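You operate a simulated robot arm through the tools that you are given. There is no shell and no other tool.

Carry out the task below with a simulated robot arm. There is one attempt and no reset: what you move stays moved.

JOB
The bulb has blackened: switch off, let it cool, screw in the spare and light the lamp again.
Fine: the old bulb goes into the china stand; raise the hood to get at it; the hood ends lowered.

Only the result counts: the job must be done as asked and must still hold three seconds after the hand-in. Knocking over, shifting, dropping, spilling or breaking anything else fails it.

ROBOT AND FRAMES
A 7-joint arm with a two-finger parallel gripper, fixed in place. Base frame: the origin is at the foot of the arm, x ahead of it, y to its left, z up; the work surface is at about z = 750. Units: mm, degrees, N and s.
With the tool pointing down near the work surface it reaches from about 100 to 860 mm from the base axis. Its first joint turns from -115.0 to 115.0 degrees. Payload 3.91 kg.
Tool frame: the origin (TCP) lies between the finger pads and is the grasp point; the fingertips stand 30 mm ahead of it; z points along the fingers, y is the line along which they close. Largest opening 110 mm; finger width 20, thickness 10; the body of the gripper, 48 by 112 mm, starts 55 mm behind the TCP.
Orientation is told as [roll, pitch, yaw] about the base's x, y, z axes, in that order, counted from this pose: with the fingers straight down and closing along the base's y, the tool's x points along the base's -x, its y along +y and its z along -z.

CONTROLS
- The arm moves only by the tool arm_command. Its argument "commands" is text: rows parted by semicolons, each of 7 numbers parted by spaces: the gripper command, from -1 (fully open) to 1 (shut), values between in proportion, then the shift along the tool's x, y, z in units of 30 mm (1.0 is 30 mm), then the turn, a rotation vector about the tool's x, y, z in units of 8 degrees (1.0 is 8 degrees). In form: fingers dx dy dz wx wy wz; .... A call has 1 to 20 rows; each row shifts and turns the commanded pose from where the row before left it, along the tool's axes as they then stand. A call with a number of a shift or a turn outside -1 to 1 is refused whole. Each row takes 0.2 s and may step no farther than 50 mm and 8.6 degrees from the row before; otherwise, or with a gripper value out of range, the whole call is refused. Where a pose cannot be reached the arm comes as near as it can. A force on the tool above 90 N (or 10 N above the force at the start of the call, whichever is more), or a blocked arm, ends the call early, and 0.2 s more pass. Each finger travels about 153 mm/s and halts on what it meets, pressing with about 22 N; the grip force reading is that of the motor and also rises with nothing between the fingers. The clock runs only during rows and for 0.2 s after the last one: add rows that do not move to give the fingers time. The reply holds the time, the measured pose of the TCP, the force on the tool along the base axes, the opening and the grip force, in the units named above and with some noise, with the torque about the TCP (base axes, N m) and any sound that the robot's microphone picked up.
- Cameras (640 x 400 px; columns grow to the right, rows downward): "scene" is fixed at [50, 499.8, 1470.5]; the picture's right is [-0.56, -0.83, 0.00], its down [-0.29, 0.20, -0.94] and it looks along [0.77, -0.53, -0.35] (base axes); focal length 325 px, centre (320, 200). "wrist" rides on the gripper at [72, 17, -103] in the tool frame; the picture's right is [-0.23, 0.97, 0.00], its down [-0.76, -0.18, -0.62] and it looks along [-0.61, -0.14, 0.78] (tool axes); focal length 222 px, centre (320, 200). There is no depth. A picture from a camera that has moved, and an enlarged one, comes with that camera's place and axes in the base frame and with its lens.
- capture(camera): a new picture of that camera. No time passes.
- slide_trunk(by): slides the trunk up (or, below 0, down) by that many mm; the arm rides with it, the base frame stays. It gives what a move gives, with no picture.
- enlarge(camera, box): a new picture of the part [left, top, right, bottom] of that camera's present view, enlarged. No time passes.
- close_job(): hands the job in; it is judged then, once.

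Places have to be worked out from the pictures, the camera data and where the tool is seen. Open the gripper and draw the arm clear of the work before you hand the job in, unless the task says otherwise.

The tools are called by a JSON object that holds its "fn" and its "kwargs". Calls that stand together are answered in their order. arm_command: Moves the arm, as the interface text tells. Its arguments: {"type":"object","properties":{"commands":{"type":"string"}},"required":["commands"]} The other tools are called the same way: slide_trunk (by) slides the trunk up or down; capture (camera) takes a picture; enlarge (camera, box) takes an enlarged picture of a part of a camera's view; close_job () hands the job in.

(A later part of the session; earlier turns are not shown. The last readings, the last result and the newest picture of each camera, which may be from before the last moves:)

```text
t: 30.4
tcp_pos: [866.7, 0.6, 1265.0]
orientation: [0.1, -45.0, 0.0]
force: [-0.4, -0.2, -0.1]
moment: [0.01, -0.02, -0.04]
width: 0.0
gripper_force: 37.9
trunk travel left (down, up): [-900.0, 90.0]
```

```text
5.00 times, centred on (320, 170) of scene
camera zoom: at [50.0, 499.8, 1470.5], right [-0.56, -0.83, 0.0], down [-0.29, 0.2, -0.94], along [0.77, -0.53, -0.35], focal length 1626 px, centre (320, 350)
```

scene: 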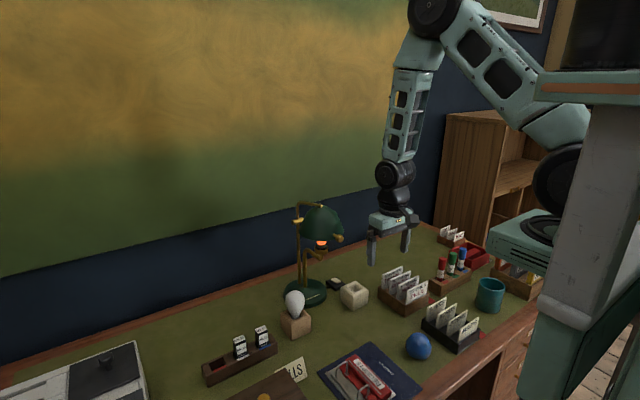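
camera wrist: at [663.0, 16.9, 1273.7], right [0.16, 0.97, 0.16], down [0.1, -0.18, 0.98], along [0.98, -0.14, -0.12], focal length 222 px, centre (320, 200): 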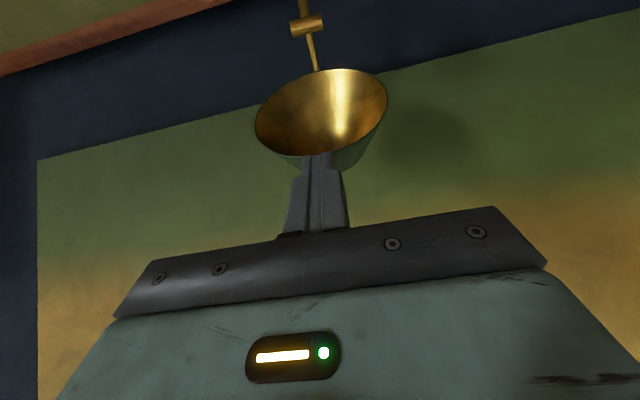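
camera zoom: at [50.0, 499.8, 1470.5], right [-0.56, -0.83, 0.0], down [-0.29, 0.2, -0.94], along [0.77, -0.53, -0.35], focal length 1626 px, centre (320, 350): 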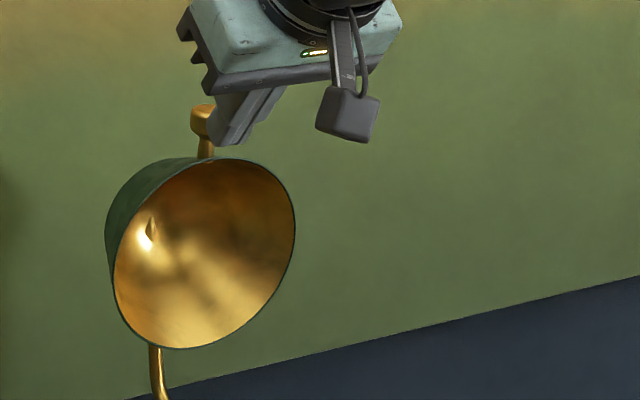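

The hood is now around 75–80° up, well clear of the bulb. I'm drawing back, returning the tool to vertical, and checking that the hood stays up.

{"fn": "arm_command", "kwargs": {"commands": "1 0.622 0 -0.6 0 0 0;1 0.622 0 -0.952 0 0 0;1 0.622 0 -0.952 0 0 0;1 0.622 0 -0.952 0 0 0;1 0.622 0 -0.952 0 0 0;-1 0 0 0 0 0.9375 0;-1 0 0 0 0 0.9375 0;-1 0 0 0 0 0.9375 0;-1 0 0 0 0 0.9375 0;-1 0 0 0 0 0.9375 0;-1 0 0 0 0 0.9375 0;-1 0 0 0 0 0 0"}}

{"fn": "capture", "kwargs": {"camera": "scene"}}

{"fn": "capture", "kwargs": {"camera": "wrist"}}

{"fn": "enlarge", "kwargs": {"camera": "scene", "box": [280, 190, 360, 260]}}

```text
t: 33.0
tcp_pos: [707.1, 1.5, 1293.3]
orientation: [0.0, 0.1, 0.0]
force: [-0.6, -0.2, -0.4]
moment: [0.0, 0.02, -0.01]
width: 109.8
gripper_force: 0.2
trunk travel left (down, up): [-900.0, 90.0]
```

```text
taken
```

scene: 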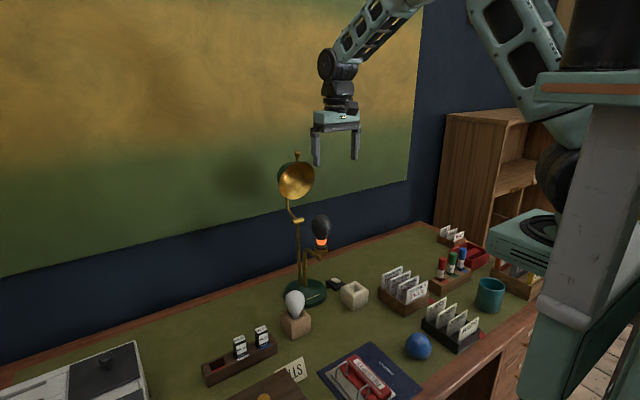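

```text
taken
camera wrist: at [634.6, 18.4, 1396.5], right [0.23, 0.97, 0.0], down [0.76, -0.18, 0.62], along [0.61, -0.14, -0.78], focal length 222 px, centre (320, 200)
```

wrist: 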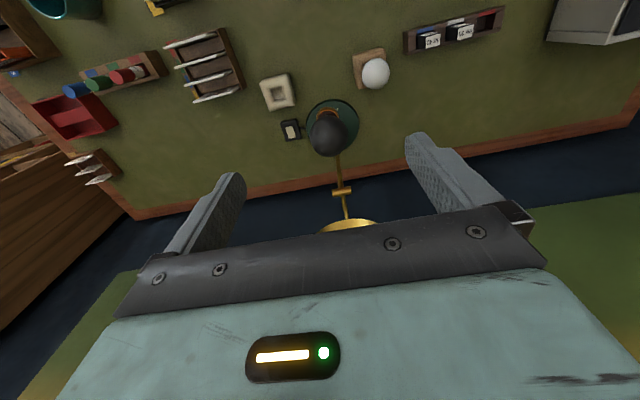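

```text
5.71 times, centred on (320, 225) of scene
camera zoom: at [50.0, 499.8, 1470.5], right [-0.56, -0.83, 0.0], down [-0.29, 0.2, -0.94], along [0.77, -0.53, -0.35], focal length 1859 px, centre (320, 57)
```

zoom: 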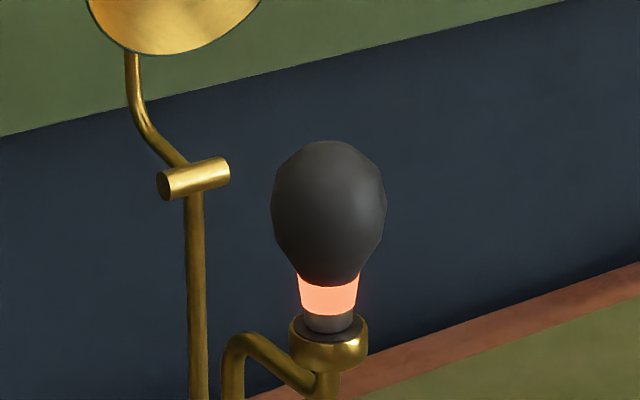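

The hood stays up, and the old bulb's globe centre is at about (773,0,1054), 60 mm across. I'm zooming in on the neck band now, then waiting a few seconds and comparing it.

{"fn": "enlarge", "kwargs": {"camera": "scene", "box": [310, 232, 334, 250]}}

{"fn": "arm_command", "kwargs": {"commands": "-1 0 0 0 0 0 0;-1 0 0 0 0 0 0;-1 0 0 0 0 0 0;-1 0 0 0 0 0 0;-1 0 0 0 0 0 0;-1 0 0 0 0 0 0;-1 0 0 0 0 0 0;-1 0 0 0 0 0 0;-1 0 0 0 0 0 0;-1 0 0 0 0 0 0;-1 0 0 0 0 0 0;-1 0 0 0 0 0 0;-1 0 0 0 0 0 0;-1 0 0 0 0 0 0;-1 0 0 0 0 0 0;-1 0 0 0 0 0 0;-1 0 0 0 0 0 0;-1 0 0 0 0 0 0;-1 0 0 0 0 0 0;-1 0 0 0 0 0 0"}}

{"fn": "enlarge", "kwargs": {"camera": "scene", "box": [310, 232, 334, 250]}}

```text
16.00 times, centred on (322, 241) of scene
camera zoom: at [50.0, 499.8, 1470.5], right [-0.56, -0.83, 0.0], down [-0.29, 0.2, -0.94], along [0.77, -0.53, -0.35], focal length 5205 px, centre (288, -456)
```

zoom: 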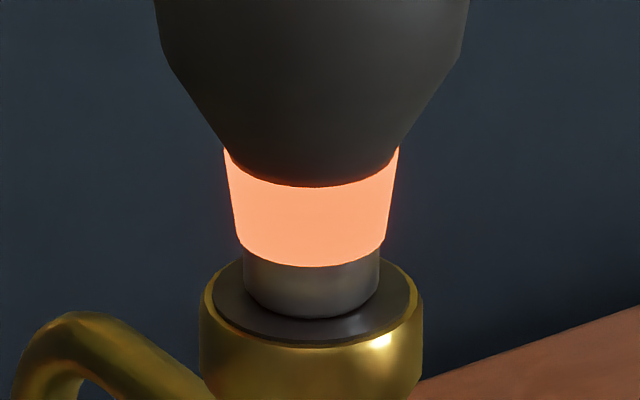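

```text
t: 37.2
tcp_pos: [707.2, 1.7, 1293.0]
orientation: [0.0, -0.1, 0.0]
force: [0.3, 0.0, 0.7]
moment: [-0.03, 0.02, 0.02]
width: 110.2
gripper_force: 0.1
trunk travel left (down, up): [-900.0, 90.0]
```

```text
16.00 times, centred on (322, 241) of scene
camera zoom: at [50.0, 499.8, 1470.5], right [-0.56, -0.83, 0.0], down [-0.29, 0.2, -0.94], along [0.77, -0.53, -0.35], focal length 5205 px, centre (288, -456)
```

zoom: 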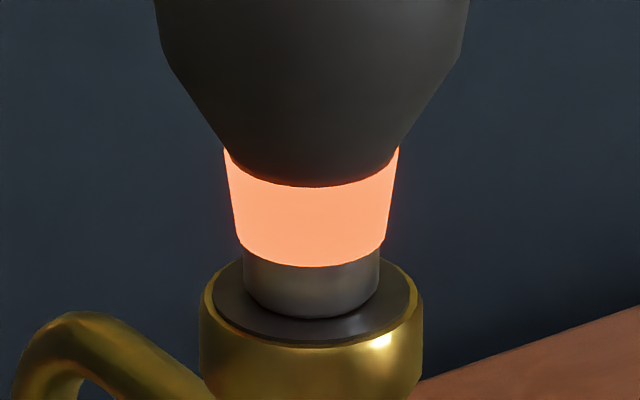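

There is no visible change yet, so cooling takes longer. Meanwhile I'm moving to inspect the spare and its block closely.

{"fn": "arm_command", "kwargs": {"commands": "-1 0.223 0.5 0.943 0 0 0;-1 0.223 0.5 0.943 0 0 0;-1 0.223 0.5 0.943 0 0 0;-1 0.223 0.5 0.943 0 0 0;-1 0.223 0.5 0.943 0 0 0;-1 0.223 0.5 0.943 0 0 0;-1 0.223 0.5 0.943 0 0 0;-1 0.223 0.5 0.943 0 0 0;-1 0.223 0.5 0.943 0 0 0;-1 0.223 0.5 0.943 0 0 0;-1 0 0 0 0 0 0;-1 0 0 0 0 0 0;-1 0 0 0 0 0 0;-1 0 0 0 0 0 0;-1 0 0 0 0 0 0;-1 0 0 0 0 0 0;-1 0 0 0 0 0 0;-1 0 0 0 0 0 0"}}

{"fn": "capture", "kwargs": {"camera": "wrist"}}

{"fn": "enlarge", "kwargs": {"camera": "wrist", "box": [240, 120, 400, 230]}}

{"fn": "enlarge", "kwargs": {"camera": "scene", "box": [310, 232, 334, 250]}}

```text
t: 41.0
tcp_pos: [640.2, 146.3, 1009.2]
orientation: [0.0, 0.0, 0.0]
force: [0.5, -0.1, 0.1]
moment: [0.0, 0.02, 0.01]
width: 110.0
gripper_force: 0.0
trunk travel left (down, up): [-900.0, 90.0]
```

```text
taken
camera wrist: at [567.4, 163.4, 1112.9], right [0.23, 0.97, 0.0], down [0.76, -0.18, 0.62], along [0.61, -0.14, -0.78], focal length 222 px, centre (320, 200)
```

wrist: 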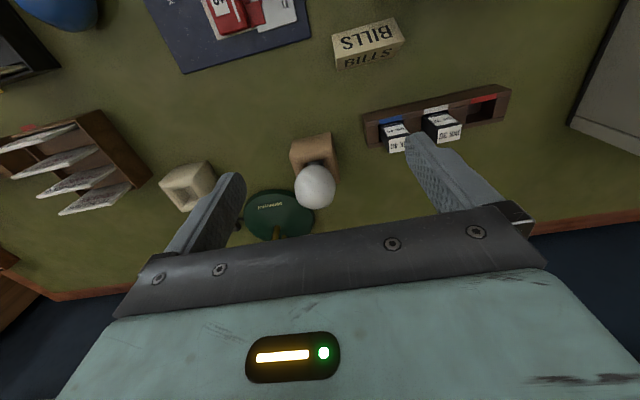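

```text
3.64 times, centred on (320, 175) of wrist
camera zoom: at [567.4, 163.4, 1112.9], right [0.23, 0.97, 0.0], down [0.76, -0.18, 0.62], along [0.61, -0.14, -0.78], focal length 808 px, centre (320, 291)
```

zoom: 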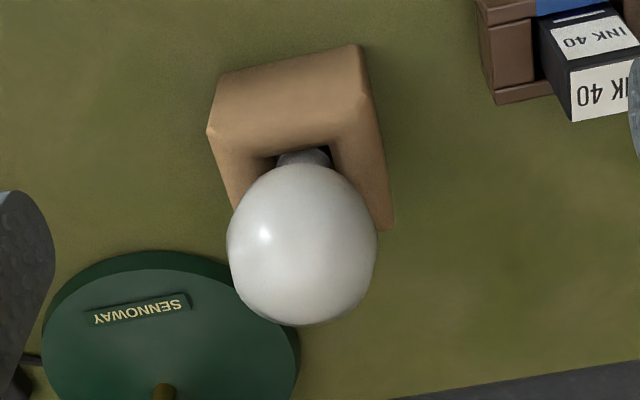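

```text
16.00 times, centred on (322, 241) of scene
camera zoom: at [50.0, 499.8, 1470.5], right [-0.56, -0.83, 0.0], down [-0.29, 0.2, -0.94], along [0.77, -0.53, -0.35], focal length 5205 px, centre (288, -456)
```

zoom: 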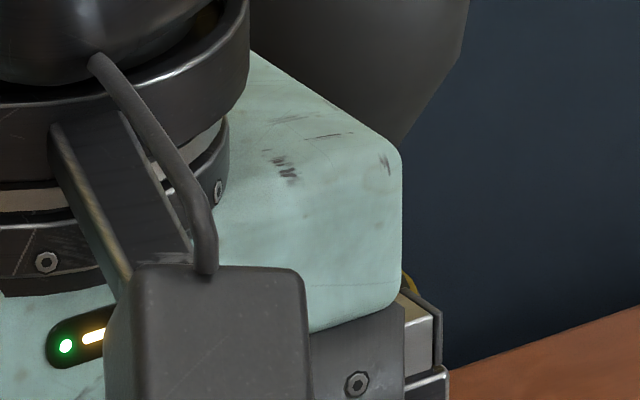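

The spare's globe centre is confirmed at about (750,112,848), 60 mm across. I'm moving up near the old bulb and waiting there, so the scene camera can see the band.

{"fn": "arm_command", "kwargs": {"commands": "-1 -0.286 -0.4 -0.95 0 0 0;-1 -0.286 -0.4 -0.95 0 0 0;-1 -0.286 -0.7 -0.95 0 0 0;-1 -0.286 -0.7 -0.95 0 0 0;-1 -0.286 -0.85 -0.9 0 0 0;-1 -0.286 -0.9 -0.9 0 0 0;-1 -0.286 -0.9 -0.9 0 0 0;-1 0 0 0 0 0 0;-1 0 0 0 0 0 0;-1 0 0 0 0 0 0;-1 0 0 0 0 0 0;-1 0 0 0 0 0 0;-1 0 0 0 0 0 0;-1 0 0 0 0 0 0;-1 0 0 0 0 0 0;-1 0 0 0 0 0 0;-1 0 0 0 0 0 0;-1 0 0 0 0 0 0;-1 0 0 0 0 0 0;-1 0 0 0 0 0 0"}}

{"fn": "enlarge", "kwargs": {"camera": "scene", "box": [310, 232, 334, 250]}}

{"fn": "capture", "kwargs": {"camera": "scene"}}

```text
t: 45.2
tcp_pos: [696.6, 5.7, 1201.8]
orientation: [0.0, 0.0, 0.0]
force: [0.2, -0.3, -0.1]
moment: [0.0, 0.0, 0.03]
width: 109.8
gripper_force: 0.0
trunk travel left (down, up): [-900.0, 90.0]
```

```text
16.00 times, centred on (322, 241) of scene
camera zoom: at [50.0, 499.8, 1470.5], right [-0.56, -0.83, 0.0], down [-0.29, 0.2, -0.94], along [0.77, -0.53, -0.35], focal length 5205 px, centre (288, -456)
```

zoom: 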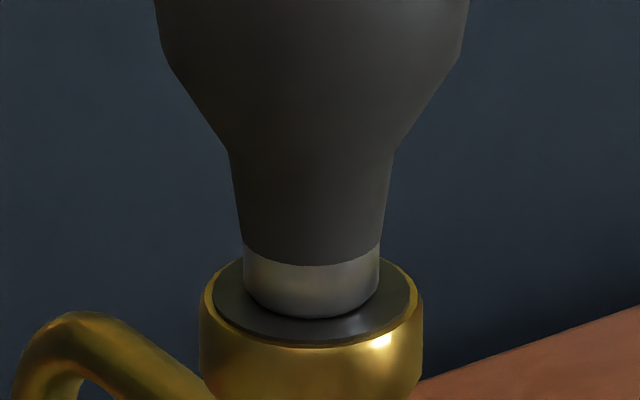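

```text
taken
```

scene: 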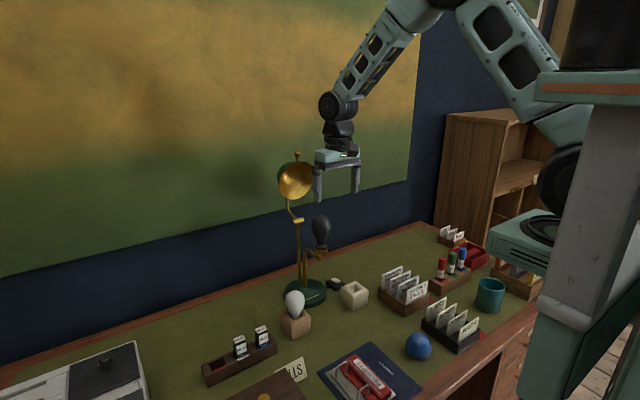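

The glow is gone, so the bulb has cooled. I'm looking from the wrist to refine the bulb position before descending.

{"fn": "capture", "kwargs": {"camera": "wrist"}}

{"fn": "enlarge", "kwargs": {"camera": "scene", "box": [280, 190, 360, 260]}}

```text
taken
camera wrist: at [623.5, 22.3, 1305.5], right [0.23, 0.97, 0.0], down [0.76, -0.18, 0.62], along [0.61, -0.14, -0.78], focal length 222 px, centre (320, 200)
```

wrist: 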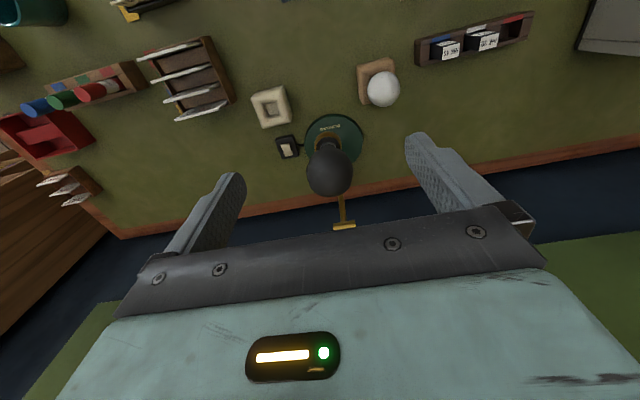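

```text
5.71 times, centred on (320, 225) of scene
camera zoom: at [50.0, 499.8, 1470.5], right [-0.56, -0.83, 0.0], down [-0.29, 0.2, -0.94], along [0.77, -0.53, -0.35], focal length 1859 px, centre (320, 57)
```

zoom: 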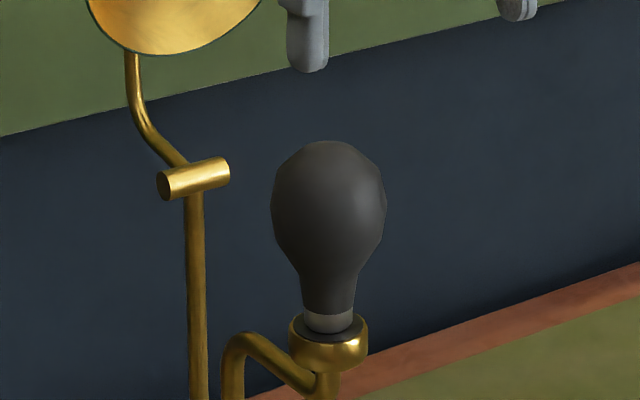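

Refined bulb centre: (775,1,1054). I'm moving above it and turning the wrist to yaw -80° so I have a long counter-clockwise stroke.

{"fn": "arm_command", "kwargs": {"commands": "-1 -0.867 -0.052 0.556 0 0 0;-1 -0.867 -0.052 0.556 0 0 0;-1 -0.867 -0.052 0.556 0 0 0;-1 0 0 0 0 0 1;-1 0 0 0 0 0 1;-1 0 0 0 0 0 1;-1 0 0 0 0 0 1;-1 0 0 0 0 0 1;-1 0 0 0 0 0 1;-1 0 0 0 0 0 1;-1 0 0 0 0 0 1;-1 0 0 0 0 0 1;-1 0 0 0 0 0 1;-1 0 0 0 0 0 0"}}

{"fn": "enlarge", "kwargs": {"camera": "scene", "box": [260, 130, 380, 260]}}

{"fn": "capture", "kwargs": {"camera": "wrist"}}

```text
t: 48.2
tcp_pos: [778.6, 0.8, 1153.4]
orientation: [0.0, 0.0, -80.1]
force: [-1.2, -0.1, 0.3]
moment: [-0.02, -0.04, -0.02]
width: 110.0
gripper_force: 0.1
trunk travel left (down, up): [-900.0, 90.0]
```

```text
3.08 times, centred on (320, 195) of scene
camera zoom: at [50.0, 499.8, 1470.5], right [-0.56, -0.83, 0.0], down [-0.29, 0.2, -0.94], along [0.77, -0.53, -0.35], focal length 1001 px, centre (320, 215)
```

zoom: 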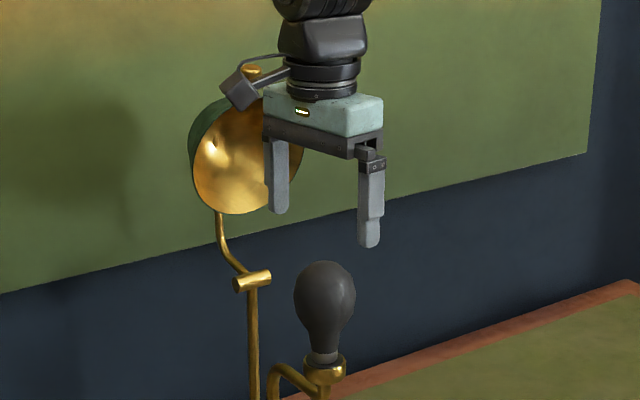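

```text
taken
camera wrist: at [782.1, 75.7, 1258.6], right [1.0, -0.06, 0.0], down [-0.04, -0.78, 0.62], along [-0.03, -0.62, -0.78], focal length 222 px, centre (320, 200)
```

wrist: 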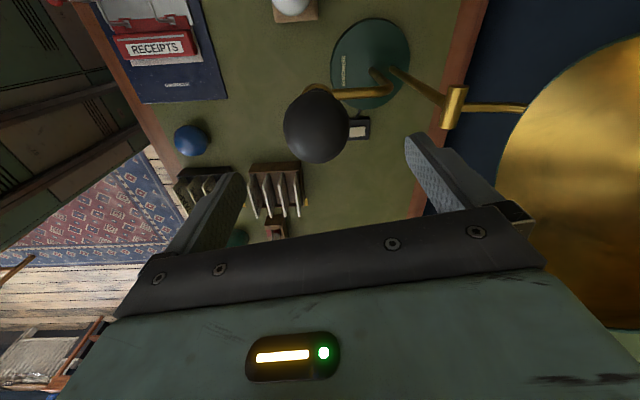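

The wrist view gives the bulb at (775,0.5,1054). I'm centring, lowering to the globe and closing the fingers.

{"fn": "arm_command", "kwargs": {"commands": "-1 0.01 -0.12 0.3 0 0 0;-1 0 0 1 0 0 0;-1 0 0 1 0 0 0;-1 0 0 1 0 0 0;-1 0 0 0 0 0 0;-0.4 0 0 0 0 0 0;-0.2 0 0 0 0 0 0;0 0 0 0 0 0 0;0.3 0 0 0 0 0 0;0.3 0 0 0 0 0 0"}}

{"fn": "enlarge", "kwargs": {"camera": "scene", "box": [270, 150, 370, 260]}}

```text
t: 50.4
tcp_pos: [773.5, -0.8, 1057.8]
orientation: [0.0, 0.0, -80.0]
force: [3.5, 0.9, -0.4]
moment: [0.03, -0.09, 0.0]
width: 57.9
gripper_force: 18.8
trunk travel left (down, up): [-900.0, 90.0]
```

```text
3.64 times, centred on (320, 205) of scene
camera zoom: at [50.0, 499.8, 1470.5], right [-0.56, -0.83, 0.0], down [-0.29, 0.2, -0.94], along [0.77, -0.53, -0.35], focal length 1183 px, centre (320, 182)
```

zoom: 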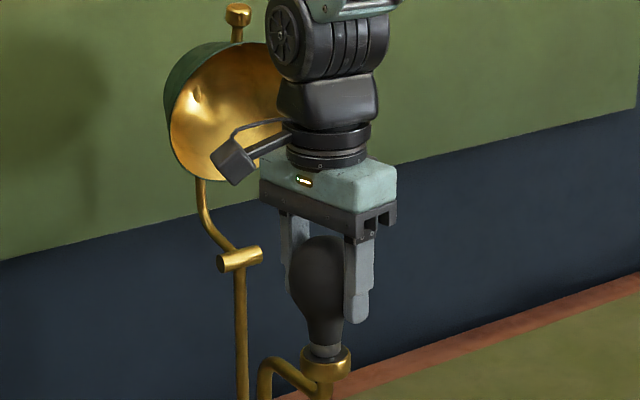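

The globe is gripped (57.9 mm) with little side load. I'm starting to turn counter-clockwise by 40° and will check the torque and force.

{"fn": "arm_command", "kwargs": {"commands": "1 0 0 0 0 0 0;1 0 0 0 0 0 -1;1 0 0 0 0 0 -1;1 0 0 0 0 0 -1;1 0 0 0 0 0 -1;1 0 0 0 0 0 -1;1 0 0 0 0 0 0"}}

{"fn": "enlarge", "kwargs": {"camera": "scene", "box": [300, 210, 340, 260]}}

```text
t: 52.0
tcp_pos: [774.7, 0.8, 1057.6]
orientation: [0.1, 0.0, -39.9]
force: [8.3, -7.2, 15.8]
moment: [-0.04, -0.02, -0.01]
width: 58.4
gripper_force: 17.7
trunk travel left (down, up): [-900.0, 90.0]
```

```text
8.00 times, centred on (320, 235) of scene
camera zoom: at [50.0, 499.8, 1470.5], right [-0.56, -0.83, 0.0], down [-0.29, 0.2, -0.94], along [0.77, -0.53, -0.35], focal length 2602 px, centre (320, -80)
```

zoom: 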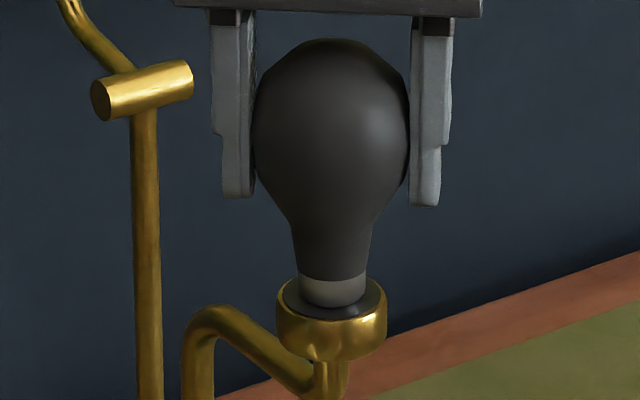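

The +16 N upward push shows the bulb is rising on its thread. I continue turning while lifting slightly with it.

{"fn": "arm_command", "kwargs": {"commands": "1 0 0 -0.04 0 0 -1;1 0 0 -0.01 0 0 -1;1 0 0 -0.01 0 0 -1;1 0 0 -0.01 0 0 -1;1 0 0 -0.01 0 0 -1;1 0 0 0 0 0 0"}}

{"fn": "arm_command", "kwargs": {"commands": "1 0 0 -0.015 0 0 -1;1 0 0 -0.015 0 0 -1;1 0 0 -0.015 0 0 -1;1 0 0 -0.015 0 0 -1;1 0 0 -0.015 0 0 -1;1 0 0 0 0 0 0"}}

{"fn": "enlarge", "kwargs": {"camera": "scene", "box": [300, 210, 340, 260]}}

```text
t: 53.4
tcp_pos: [775.0, 0.4, 1058.1]
orientation: [0.0, -0.1, 0.1]
force: [14.0, -5.9, 6.6]
moment: [-0.05, -0.05, -0.03]
width: 57.9
gripper_force: 17.8
trunk travel left (down, up): [-900.0, 90.0]
```

```text
t: 54.8
tcp_pos: [773.5, -0.6, 1059.8]
orientation: [0.1, 0.0, 40.2]
force: [10.6, -4.8, -2.9]
moment: [-0.02, 0.01, -0.05]
width: 58.2
gripper_force: 18.3
trunk travel left (down, up): [-900.0, 90.0]
```

```text
8.00 times, centred on (320, 235) of scene
camera zoom: at [50.0, 499.8, 1470.5], right [-0.56, -0.83, 0.0], down [-0.29, 0.2, -0.94], along [0.77, -0.53, -0.35], focal length 2602 px, centre (320, -80)
```

zoom: 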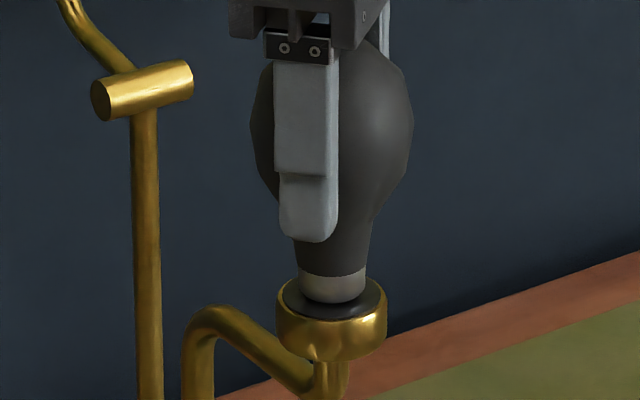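

The bulb is backing out at about 0.3 mm per 8°. I trim the x centring and continue to yaw +88°.

{"fn": "arm_command", "kwargs": {"commands": "1 -0.023 -0.05 0 0 0 -1;1 0 0 -0.01 0 0 -1;1 0 0 -0.01 0 0 -1;1 0 0 -0.01 0 0 -1;1 0 0 -0.01 0 0 -1;1 0 0 -0.01 0 0 -1;1 0 0 0 0 0 0"}}

{"fn": "enlarge", "kwargs": {"camera": "scene", "box": [300, 210, 340, 260]}}

```text
t: 56.4
tcp_pos: [775.7, -0.7, 1059.8]
orientation: [0.1, 0.0, 88.0]
force: [-12.4, -5.6, -16.9]
moment: [-0.03, -0.16, 0.0]
width: 57.9
gripper_force: 18.4
trunk travel left (down, up): [-900.0, 90.0]
```

```text
8.00 times, centred on (320, 235) of scene
camera zoom: at [50.0, 499.8, 1470.5], right [-0.56, -0.83, 0.0], down [-0.29, 0.2, -0.94], along [0.77, -0.53, -0.35], focal length 2602 px, centre (320, -80)
```

zoom: 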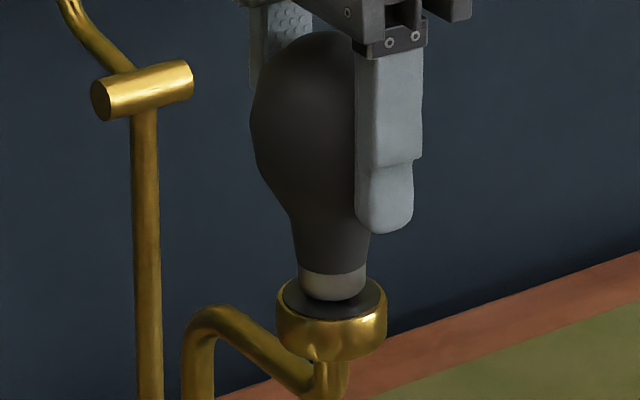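

The lift is a bit ahead of the thread (pitch about 5 mm/turn). I'm opening slightly, winding the wrist back and regripping.

{"fn": "arm_command", "kwargs": {"commands": "-0.4 0 0 0 0 0 0;-0.4 0 0 0 0 0 0;-0.4 0 0 0 0 0 1;-0.4 0 0 0 0 0 1;-0.4 0 0 0 0 0 1;-0.4 0 0 0 0 0 1;-0.4 0 0 0 0 0 1;-0.4 0 0 0 0 0 1;-0.4 0 0 0 0 0 1;-0.4 0 0 0 0 0 1;-0.4 0 0 0 0 0 1;-0.4 0 0 0 0 0 1;-0.4 0 0 0 0 0 1;-0.4 0 0 0 0 0 1;-0.4 0 0 0 0 0 1;-0.4 0 0 0 0 0 1;-0.4 0 0 0 0 0 1;-0.4 0 0 0 0 0 1;-0.4 0 0 0 0 0 1;-0.4 0 0 0 0 0 1"}}

{"fn": "arm_command", "kwargs": {"commands": "-0.4 0 0 0 0 0 1;-0.4 0 0 0 0 0 1;-0.4 0 0 0 0 0 1;-0.4 0 0 0 0 0 0"}}

{"fn": "capture", "kwargs": {"camera": "wrist"}}

{"fn": "enlarge", "kwargs": {"camera": "scene", "box": [300, 210, 340, 260]}}

```text
t: 60.6
tcp_pos: [775.0, 1.0, 1061.6]
orientation: [0.0, 0.0, -56.1]
force: [-0.1, -0.1, 0.4]
moment: [0.0, 0.0, 0.01]
width: 77.0
gripper_force: 0.1
trunk travel left (down, up): [-900.0, 90.0]
```

```text
t: 61.6
tcp_pos: [774.9, -0.4, 1062.2]
orientation: [0.0, 0.0, -80.0]
force: [-0.7, 0.6, 0.4]
moment: [0.01, 0.0, 0.01]
width: 76.9
gripper_force: 0.0
trunk travel left (down, up): [-900.0, 90.0]
```

```text
taken
camera wrist: at [779.2, 74.0, 1165.1], right [1.0, -0.06, 0.0], down [-0.04, -0.78, 0.62], along [-0.03, -0.62, -0.78], focal length 222 px, centre (320, 200)
```

wrist: 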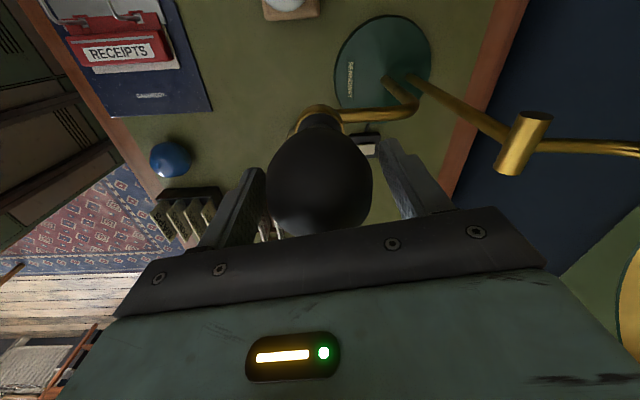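

```text
8.00 times, centred on (320, 235) of scene
camera zoom: at [50.0, 499.8, 1470.5], right [-0.56, -0.83, 0.0], down [-0.29, 0.2, -0.94], along [0.77, -0.53, -0.35], focal length 2602 px, centre (320, -80)
```

zoom: 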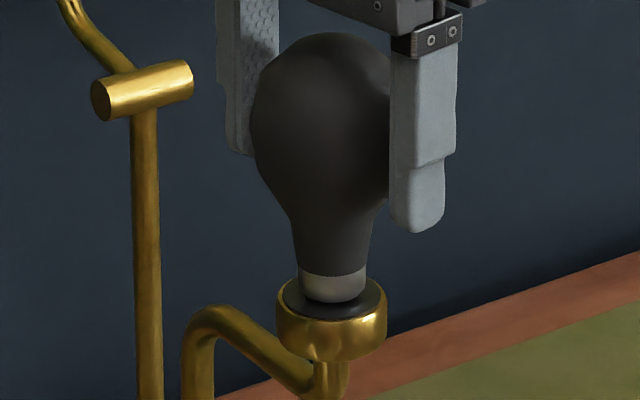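

The bulb is intact and standing in the socket. I'm lowering 4 mm, regripping, and turning counter-clockwise again with a gentler lift.

{"fn": "arm_command", "kwargs": {"commands": "-0.4 0 0 0.14 0 0 0;-0.1 0 0 0 0 0 0;0.3 0 0 0 0 0 0;1 0 0 0 0 0 0;1 0 0 0 0 0 -1;1 0 0 -0.004 0 0 -1;1 0 0 -0.004 0 0 -1;1 0 0 -0.004 0 0 -1;1 0 0 -0.004 0 0 -1;1 0 0 -0.004 0 0 -1;1 0 0 -0.004 0 0 -1;1 0 0 -0.004 0 0 -1;1 0 0 -0.004 0 0 -1;1 0 0 -0.004 0 0 -1;1 0 0 0 0 0 0"}}

{"fn": "arm_command", "kwargs": {"commands": "1 0 0 -0.004 0 0 -1;1 0 0 -0.004 0 0 -1;1 0 0 -0.004 0 0 -1;1 0 0 -0.004 0 0 -1;1 0 0 -0.004 0 0 -1;1 0 0 -0.004 0 0 -1;1 0 0 -0.004 0 0 -1;1 0 0 -0.004 0 0 -1;1 0 0 -0.004 0 0 -1;1 0 0 -0.004 0 0 -1;1 0 0 0 0 0 0"}}

{"fn": "enlarge", "kwargs": {"camera": "scene", "box": [300, 210, 340, 260]}}

```text
t: 64.8
tcp_pos: [775.8, -0.5, 1058.0]
orientation: [0.0, 0.1, 0.2]
force: [-2.5, 3.2, 4.4]
moment: [0.04, 0.05, 0.0]
width: 58.4
gripper_force: 18.0
trunk travel left (down, up): [-900.0, 90.0]
```

```text
t: 67.2
tcp_pos: [776.1, -0.0, 1058.6]
orientation: [0.0, 0.0, 80.1]
force: [-4.5, 1.6, 1.6]
moment: [0.05, 0.02, 0.01]
width: 58.1
gripper_force: 18.1
trunk travel left (down, up): [-900.0, 90.0]
```

```text
8.00 times, centred on (320, 235) of scene
camera zoom: at [50.0, 499.8, 1470.5], right [-0.56, -0.83, 0.0], down [-0.29, 0.2, -0.94], along [0.77, -0.53, -0.35], focal length 2602 px, centre (320, -80)
```

zoom: 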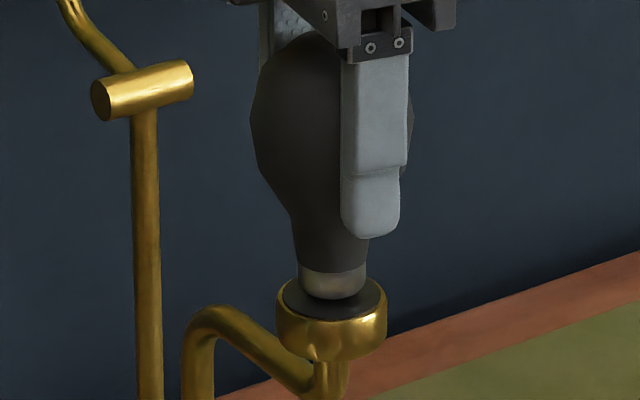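

Forces are small. I'm zooming on the cap to measure how far the bulb has come out.

{"fn": "enlarge", "kwargs": {"camera": "scene", "box": [310, 232, 334, 250]}}

```text
16.00 times, centred on (322, 241) of scene
camera zoom: at [50.0, 499.8, 1470.5], right [-0.56, -0.83, 0.0], down [-0.29, 0.2, -0.94], along [0.77, -0.53, -0.35], focal length 5205 px, centre (288, -456)
```

zoom: 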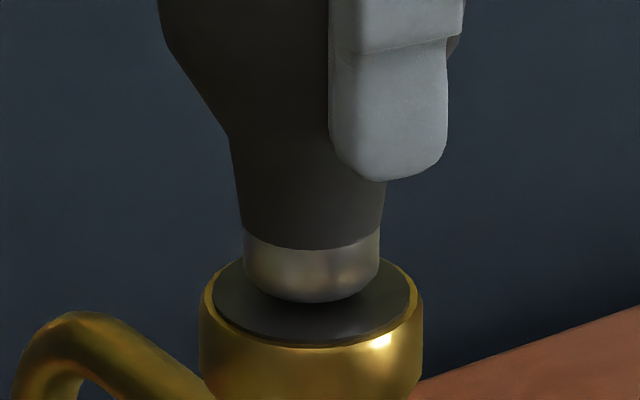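

The cap has risen about 3.4 mm after 328° of turning. I do another regrip and stroke.

{"fn": "arm_command", "kwargs": {"commands": "-0.4 0 0 0 0 0 0;-0.4 0 0 0 0 0 0;-0.4 0 0 0 0 0 1;-0.4 0 0 0 0 0 1;-0.4 0 0 0 0 0 1;-0.4 0 0 0 0 0 1;-0.4 0 0 0 0 0 1;-0.4 0 0 0 0 0 1;-0.4 0 0 0 0 0 1;-0.4 0 0 0 0 0 1;-0.4 0 0 0 0 0 1;-0.4 0 0 0 0 0 1;-0.4 0 0 0 0 0 1;-0.4 0 0 0 0 0 1;-0.4 0 0 0 0 0 1;-0.4 0 0 0 0 0 1;-0.4 0 0 0 0 0 1;-0.4 0 0 0 0 0 1;-0.4 0 0 0 0 0 1;-0.4 0 0 0 0 0 1"}}

{"fn": "arm_command", "kwargs": {"commands": "-0.4 0 0 0 0 0 1;-0.4 0 0 0 0 0 1;-0.4 0 0 0 0 0 0;-0.1 0 0 0 0 0 0;0.3 0 0 0 0 0 0;1 0 0 0 0 0 0;1 0 0 0 0 0 -1;1 0 0 -0.004 0 0 -1;1 0 0 -0.004 0 0 -1;1 0 0 -0.004 0 0 -1;1 0 0 -0.004 0 0 -1;1 0 0 -0.004 0 0 -1;1 0 0 -0.004 0 0 -1;1 0 0 -0.004 0 0 -1;1 0 0 -0.004 0 0 -1;1 0 0 -0.004 0 0 -1;1 0 0 0 0 0 0"}}

{"fn": "enlarge", "kwargs": {"camera": "scene", "box": [310, 232, 334, 250]}}

```text
t: 71.4
tcp_pos: [776.9, -0.0, 1057.3]
orientation: [0.0, 0.0, -64.0]
force: [0.0, 0.0, -0.9]
moment: [-0.01, 0.01, 0.01]
width: 76.9
gripper_force: 0.0
trunk travel left (down, up): [-900.0, 90.0]
```

```text
t: 75.0
tcp_pos: [775.7, 0.5, 1059.3]
orientation: [0.1, 0.1, 0.2]
force: [0.2, -0.2, 0.4]
moment: [0.0, -0.01, 0.02]
width: 58.1
gripper_force: 17.8
trunk travel left (down, up): [-900.0, 90.0]
```

```text
16.00 times, centred on (322, 241) of scene
camera zoom: at [50.0, 499.8, 1470.5], right [-0.56, -0.83, 0.0], down [-0.29, 0.2, -0.94], along [0.77, -0.53, -0.35], focal length 5205 px, centre (288, -456)
```

zoom: 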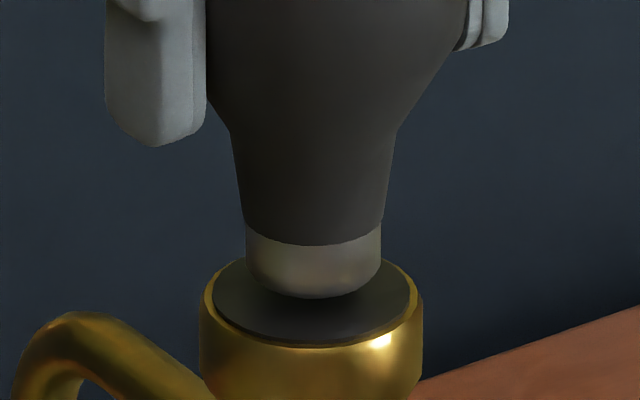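

All side forces have dropped to zero, so the bulb seems free. I'm lifting 12 mm gently to test.

{"fn": "arm_command", "kwargs": {"commands": "1 0 0 -0.1 0 0 0;1 0 0 -0.15 0 0 0;1 0 0 -0.15 0 0 0;1 0 0 0 0 0 0"}}

{"fn": "enlarge", "kwargs": {"camera": "scene", "box": [300, 210, 340, 260]}}

```text
t: 76.0
tcp_pos: [776.5, 0.3, 1072.1]
orientation: [0.0, 0.0, 0.1]
force: [-0.3, 0.1, -0.3]
moment: [-0.01, 0.06, 0.01]
width: 58.0
gripper_force: 18.2
trunk travel left (down, up): [-900.0, 90.0]
```

```text
8.00 times, centred on (320, 235) of scene
camera zoom: at [50.0, 499.8, 1470.5], right [-0.56, -0.83, 0.0], down [-0.29, 0.2, -0.94], along [0.77, -0.53, -0.35], focal length 2602 px, centre (320, -80)
```

zoom: 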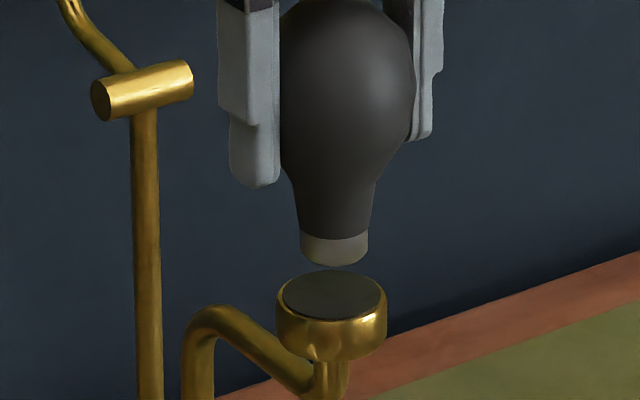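

The bulb is free and hanging clear of the socket. I'm raising it a bit more, carrying it over the china stand at about (744,-115), lowering to a safe height and checking the alignment.

{"fn": "arm_command", "kwargs": {"commands": "1 0 0 -0.7 0 0 0;1 0.2 -0.6 0 0 0 0;1 0.2 -0.8 0 0 0 0;1 0.2 -0.8 0 0 0 0;1 0.2 -0.8 0 0 0 0;1 0.28 -0.84 0 0 0 0;1 0 0 0.8 0 0 0;1 0 0 0.8 0 0 0;1 0 0 0.8 0 0 0;1 0 0 0.8 0 0 0;1 0 0 0.8 0 0 0;1 0 0 0.8 0 0 0;1 0 0 0.8 0 0 0;1 0 0 0 0 0 0;1 0 0 0 0 0 0"}}

{"fn": "enlarge", "kwargs": {"camera": "scene", "box": [310, 230, 390, 310]}}

{"fn": "capture", "kwargs": {"camera": "wrist"}}

```text
t: 79.2
tcp_pos: [744.4, -114.3, 927.4]
orientation: [0.1, 0.1, 0.0]
force: [0.5, -0.3, 0.4]
moment: [-0.01, 0.01, -0.04]
width: 58.0
gripper_force: 17.8
trunk travel left (down, up): [-900.0, 90.0]
```

```text
5.00 times, centred on (350, 270) of scene
camera zoom: at [50.0, 499.8, 1470.5], right [-0.56, -0.83, 0.0], down [-0.29, 0.2, -0.94], along [0.77, -0.53, -0.35], focal length 1626 px, centre (170, -150)
```

zoom: 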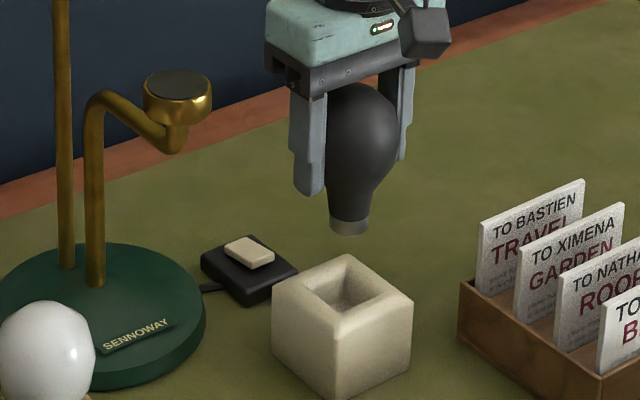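

```text
taken
camera wrist: at [671.0, -98.2, 1030.7], right [0.23, 0.97, 0.0], down [0.76, -0.18, 0.62], along [0.61, -0.14, -0.78], focal length 222 px, centre (320, 200)
```

wrist: 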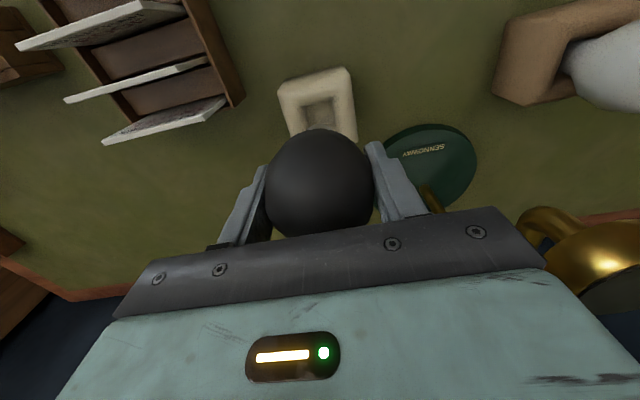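

The bulb hangs roughly over the china stand. I'm zooming the wrist view to check the centring.

{"fn": "enlarge", "kwargs": {"camera": "wrist", "box": [260, 50, 380, 150]}}

{"fn": "enlarge", "kwargs": {"camera": "scene", "box": [335, 270, 375, 312]}}

```text
4.00 times, centred on (320, 100) of wrist
camera zoom: at [671.0, -98.2, 1030.7], right [0.23, 0.97, 0.0], down [0.76, -0.18, 0.62], along [0.61, -0.14, -0.78], focal length 888 px, centre (320, 600)
```

zoom: 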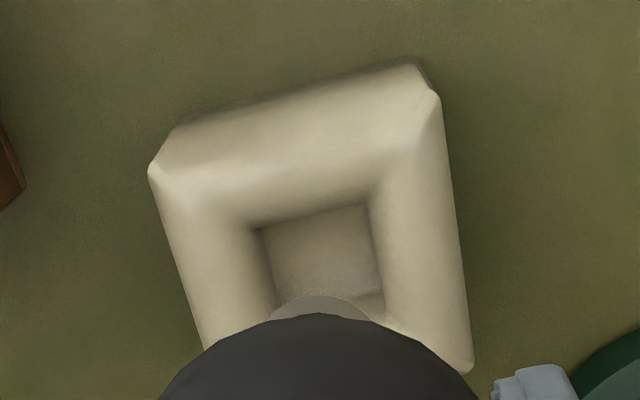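

```text
9.52 times, centred on (355, 291) of scene
camera zoom: at [50.0, 499.8, 1470.5], right [-0.56, -0.83, 0.0], down [-0.29, 0.2, -0.94], along [0.77, -0.53, -0.35], focal length 3098 px, centre (-13, -667)
```

zoom: 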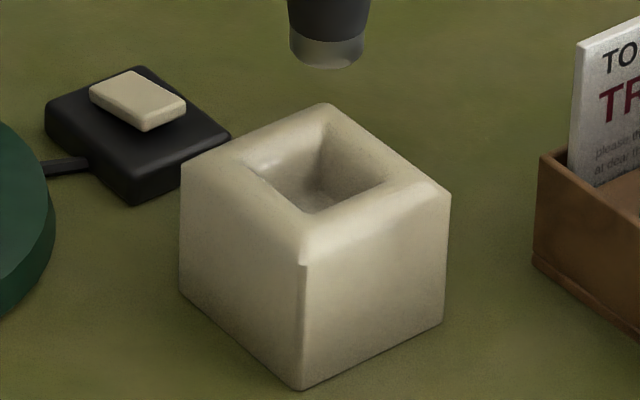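

The china stand's block spans x 712–780 and y -148 to -80, so its centre is at about (746.5,-114). I shift 2.5 mm in x and lower most of the way.

{"fn": "arm_command", "kwargs": {"commands": "1 -0.08 0 0.4 0 0 0;1 0 0 0.7 0 0 0;1 0 0 0.6 0 0 0;1 0 0 0.5 0 0 0;1 0 0 0 0 0 0"}}

{"fn": "enlarge", "kwargs": {"camera": "scene", "box": [335, 260, 375, 312]}}

```text
t: 80.4
tcp_pos: [746.2, -114.9, 859.1]
orientation: [0.0, 0.0, 0.1]
force: [0.5, -0.1, -0.5]
moment: [0.0, 0.0, -0.03]
width: 58.3
gripper_force: 18.1
trunk travel left (down, up): [-900.0, 90.0]
```

```text
7.69 times, centred on (355, 286) of scene
camera zoom: at [50.0, 499.8, 1470.5], right [-0.56, -0.83, 0.0], down [-0.29, 0.2, -0.94], along [0.77, -0.53, -0.35], focal length 2502 px, centre (51, -462)
```

zoom: 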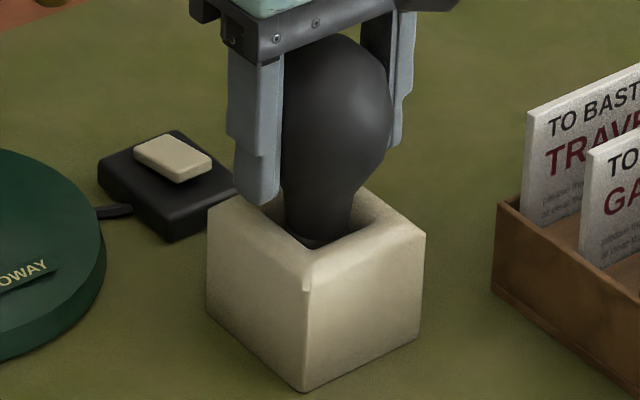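

The cap is entering the pocket nicely. I lower in small steps until a contact force shows.

{"fn": "arm_command", "kwargs": {"commands": "1 0 0 0.1 0 0 0;1 0 0 0.1 0 0 0;1 0 0 0 0 0 0"}}

{"fn": "arm_command", "kwargs": {"commands": "1 0 0 0.07 0 0 0;1 0 0 0.06 0 0 0;1 0 0 0 0 0 0"}}

{"fn": "enlarge", "kwargs": {"camera": "scene", "box": [335, 260, 375, 312]}}

```text
t: 81.2
tcp_pos: [745.4, -113.4, 852.7]
orientation: [0.0, 0.1, 0.1]
force: [0.1, 2.1, 1.1]
moment: [0.12, -0.02, -0.02]
width: 58.2
gripper_force: 17.9
trunk travel left (down, up): [-900.0, 90.0]
```

```text
t: 82.0
tcp_pos: [746.1, -115.4, 849.6]
orientation: [-0.1, -0.1, 0.0]
force: [0.9, 0.4, 16.8]
moment: [0.04, -0.07, -0.02]
width: 57.8
gripper_force: 17.9
trunk travel left (down, up): [-900.0, 90.0]
```

```text
7.69 times, centred on (355, 286) of scene
camera zoom: at [50.0, 499.8, 1470.5], right [-0.56, -0.83, 0.0], down [-0.29, 0.2, -0.94], along [0.77, -0.53, -0.35], focal length 2502 px, centre (51, -462)
```

zoom: 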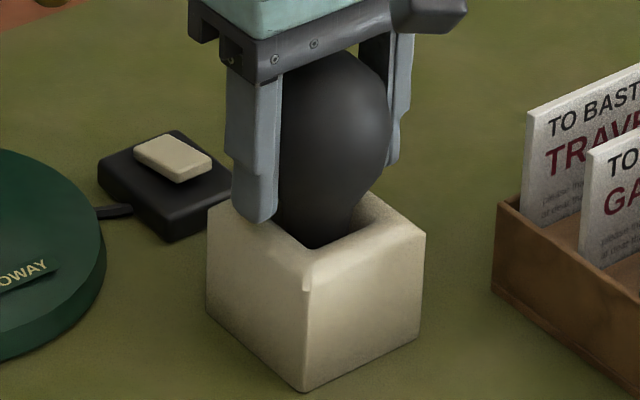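

It is seated at TCP z≈850 with a 17 N floor contact. I ease up slightly, open and lift straight up.

{"fn": "arm_command", "kwargs": {"commands": "1 0 0 -0.04 0 0 0;0.2 0 0 0 0 0 0;-0.2 0 0 0 0 0 0;-0.5 0 0 0 0 0 0;-0.5 0 0 0 0 0 0;-0.5 0 0 -0.5 0 0 0;-0.5 0 0 -1 0 0 0;-0.5 0 0 -1 0 0 0;-0.5 0 0 -1 0 0 0;-0.5 0 0 -1 0 0 0;-0.5 0 0 0 0 0 0"}}

{"fn": "capture", "kwargs": {"camera": "wrist"}}

{"fn": "enlarge", "kwargs": {"camera": "scene", "box": [270, 240, 400, 340]}}

```text
t: 84.4
tcp_pos: [745.5, -114.7, 985.6]
orientation: [0.0, 0.1, 0.0]
force: [0.2, 0.4, -0.1]
moment: [-0.03, -0.01, 0.0]
width: 82.5
gripper_force: 0.0
trunk travel left (down, up): [-900.0, 90.0]
```

```text
taken
camera wrist: at [673.3, -97.9, 1088.5], right [0.23, 0.97, 0.0], down [0.76, -0.18, 0.62], along [0.61, -0.14, -0.78], focal length 222 px, centre (320, 200)
```

wrist: 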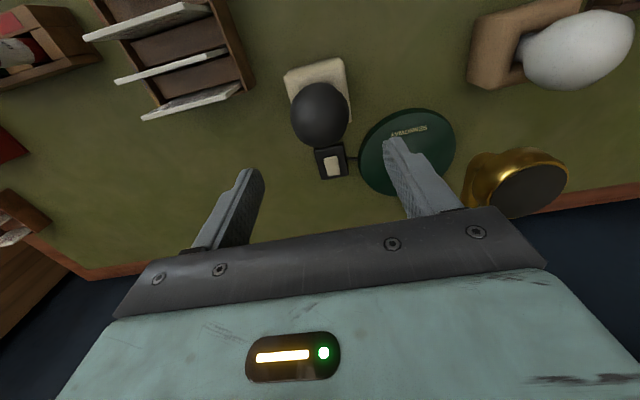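

```text
4.00 times, centred on (335, 290) of scene
camera zoom: at [50.0, 499.8, 1470.5], right [-0.56, -0.83, 0.0], down [-0.29, 0.2, -0.94], along [0.77, -0.53, -0.35], focal length 1301 px, centre (260, -160)
```

zoom: 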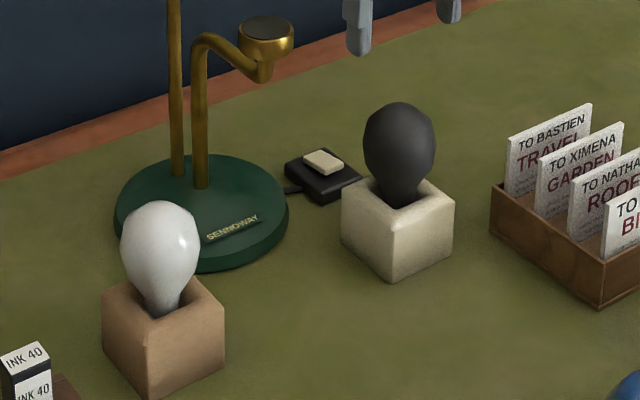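

The old bulb stands safely in the china stand. I'm rising above socket height, crossing to y=112 over the spare, and checking alignment.

{"fn": "arm_command", "kwargs": {"commands": "-0.5 0 0 -0.9 0 0 0;-0.5 0 0 -0.9 0 0 0;-0.5 0 0 -0.9 0 0 0;-0.5 0 0 -0.9 0 0 0;-0.5 -0.019 0.946 0 0 0 0;-0.5 -0.019 0.946 0 0 0 0;-0.5 -0.019 0.946 0 0 0 0;-0.5 -0.019 0.946 0 0 0 0;-0.5 -0.019 0.946 0 0 0 0;-0.5 -0.019 0.946 0 0 0 0;-0.5 -0.019 0.946 0 0 0 0;-0.5 -0.019 0.946 0 0 0 0;-0.5 0 0 0.9 0 0 0;-0.5 0 0 0.9 0 0 0;-0.5 0 0 0.9 0 0 0;-0.5 0 0 0.9 0 0 0;-0.5 0 0 0.9 0 0 0;-0.5 0 0 0 0 0 0"}}

{"fn": "capture", "kwargs": {"camera": "wrist"}}

{"fn": "enlarge", "kwargs": {"camera": "scene", "box": [250, 210, 370, 350]}}

```text
t: 88.2
tcp_pos: [751.7, 111.1, 958.6]
orientation: [0.0, 0.0, -0.1]
force: [0.2, -0.3, 0.5]
moment: [0.01, 0.0, 0.0]
width: 82.6
gripper_force: 0.2
trunk travel left (down, up): [-900.0, 90.0]
```

```text
taken
camera wrist: at [678.7, 127.2, 1062.0], right [0.23, 0.97, 0.0], down [0.76, -0.18, 0.62], along [0.61, -0.14, -0.78], focal length 222 px, centre (320, 200)
```

wrist: 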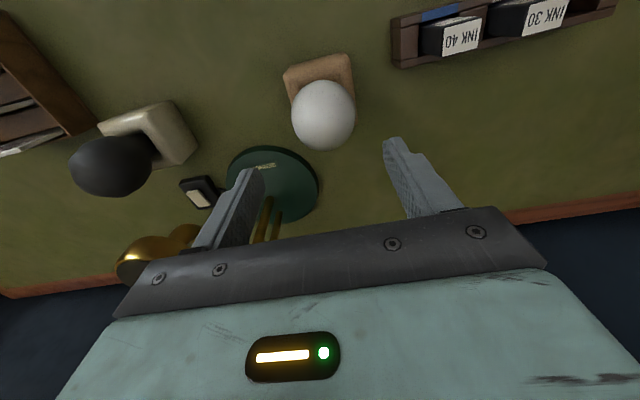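

```text
2.86 times, centred on (310, 280) of scene
camera zoom: at [50.0, 499.8, 1470.5], right [-0.56, -0.83, 0.0], down [-0.29, 0.2, -0.94], along [0.77, -0.53, -0.35], focal length 930 px, centre (349, -29)
```

zoom: 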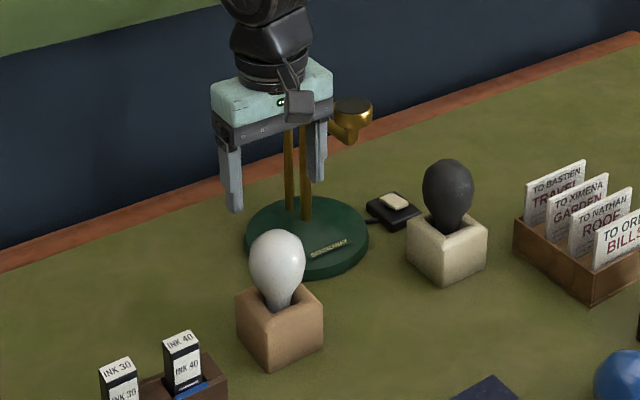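

The spare's centre reads about (747,115). I'm zooming the wrist view for precision before descending.

{"fn": "enlarge", "kwargs": {"camera": "wrist", "box": [270, 40, 380, 160]}}

{"fn": "enlarge", "kwargs": {"camera": "scene", "box": [270, 280, 330, 345]}}

```text
3.33 times, centred on (325, 100) of wrist
camera zoom: at [678.7, 127.2, 1062.0], right [0.23, 0.97, 0.0], down [0.76, -0.18, 0.62], along [0.61, -0.14, -0.78], focal length 740 px, centre (303, 533)
```

zoom: 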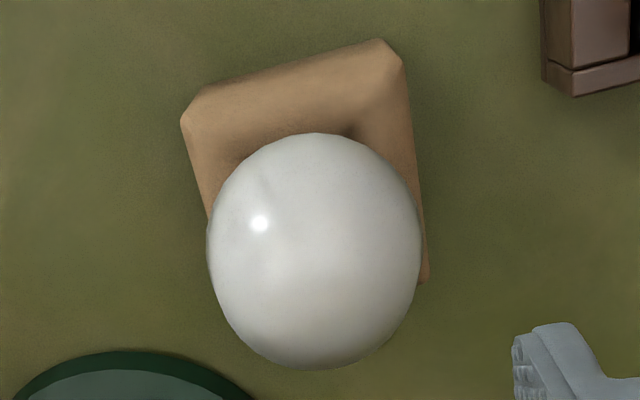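

```text
6.15 times, centred on (300, 312) of scene
camera zoom: at [50.0, 499.8, 1470.5], right [-0.56, -0.83, 0.0], down [-0.29, 0.2, -0.94], along [0.77, -0.53, -0.35], focal length 2002 px, centre (443, -492)
```

zoom: 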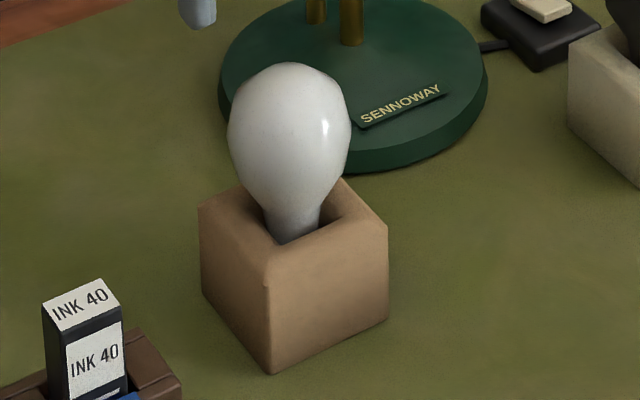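

The block centre is (747,115) and the globe agrees, so I correct by (-4,+4) mm, descend to z≈850 and grip.

{"fn": "arm_command", "kwargs": {"commands": "-0.5 0.14 0.13 0.3 0 0 0;-0.5 0 0 0.9 0 0 0;-0.5 0 0 0.9 0 0 0;-0.5 0 0 0.9 0 0 0;-0.5 0 0 0.6 0 0 0;-0.5 0 0 0 0 0 0;-0.2 0 0 0 0 0 0;0 0 0 0 0 0 0;0.3 0 0 0 0 0 0;1 0 0 0 0 0 0;1 0 0 0 0 0 0"}}

{"fn": "enlarge", "kwargs": {"camera": "scene", "box": [260, 250, 340, 345]}}

```text
t: 90.6
tcp_pos: [748.1, 114.4, 847.4]
orientation: [-0.1, 0.0, 0.0]
force: [-1.3, 0.1, -0.8]
moment: [-0.01, -0.01, -0.05]
width: 58.4
gripper_force: 17.1
trunk travel left (down, up): [-900.0, 90.0]
```

```text
4.21 times, centred on (300, 298) of scene
camera zoom: at [50.0, 499.8, 1470.5], right [-0.56, -0.83, 0.0], down [-0.29, 0.2, -0.94], along [0.77, -0.53, -0.35], focal length 1370 px, centre (404, -210)
```

zoom: 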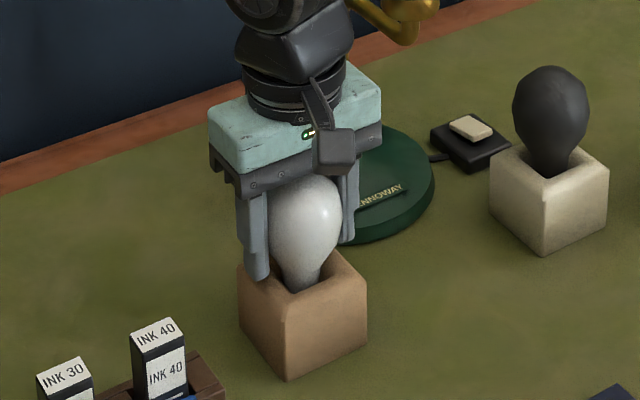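

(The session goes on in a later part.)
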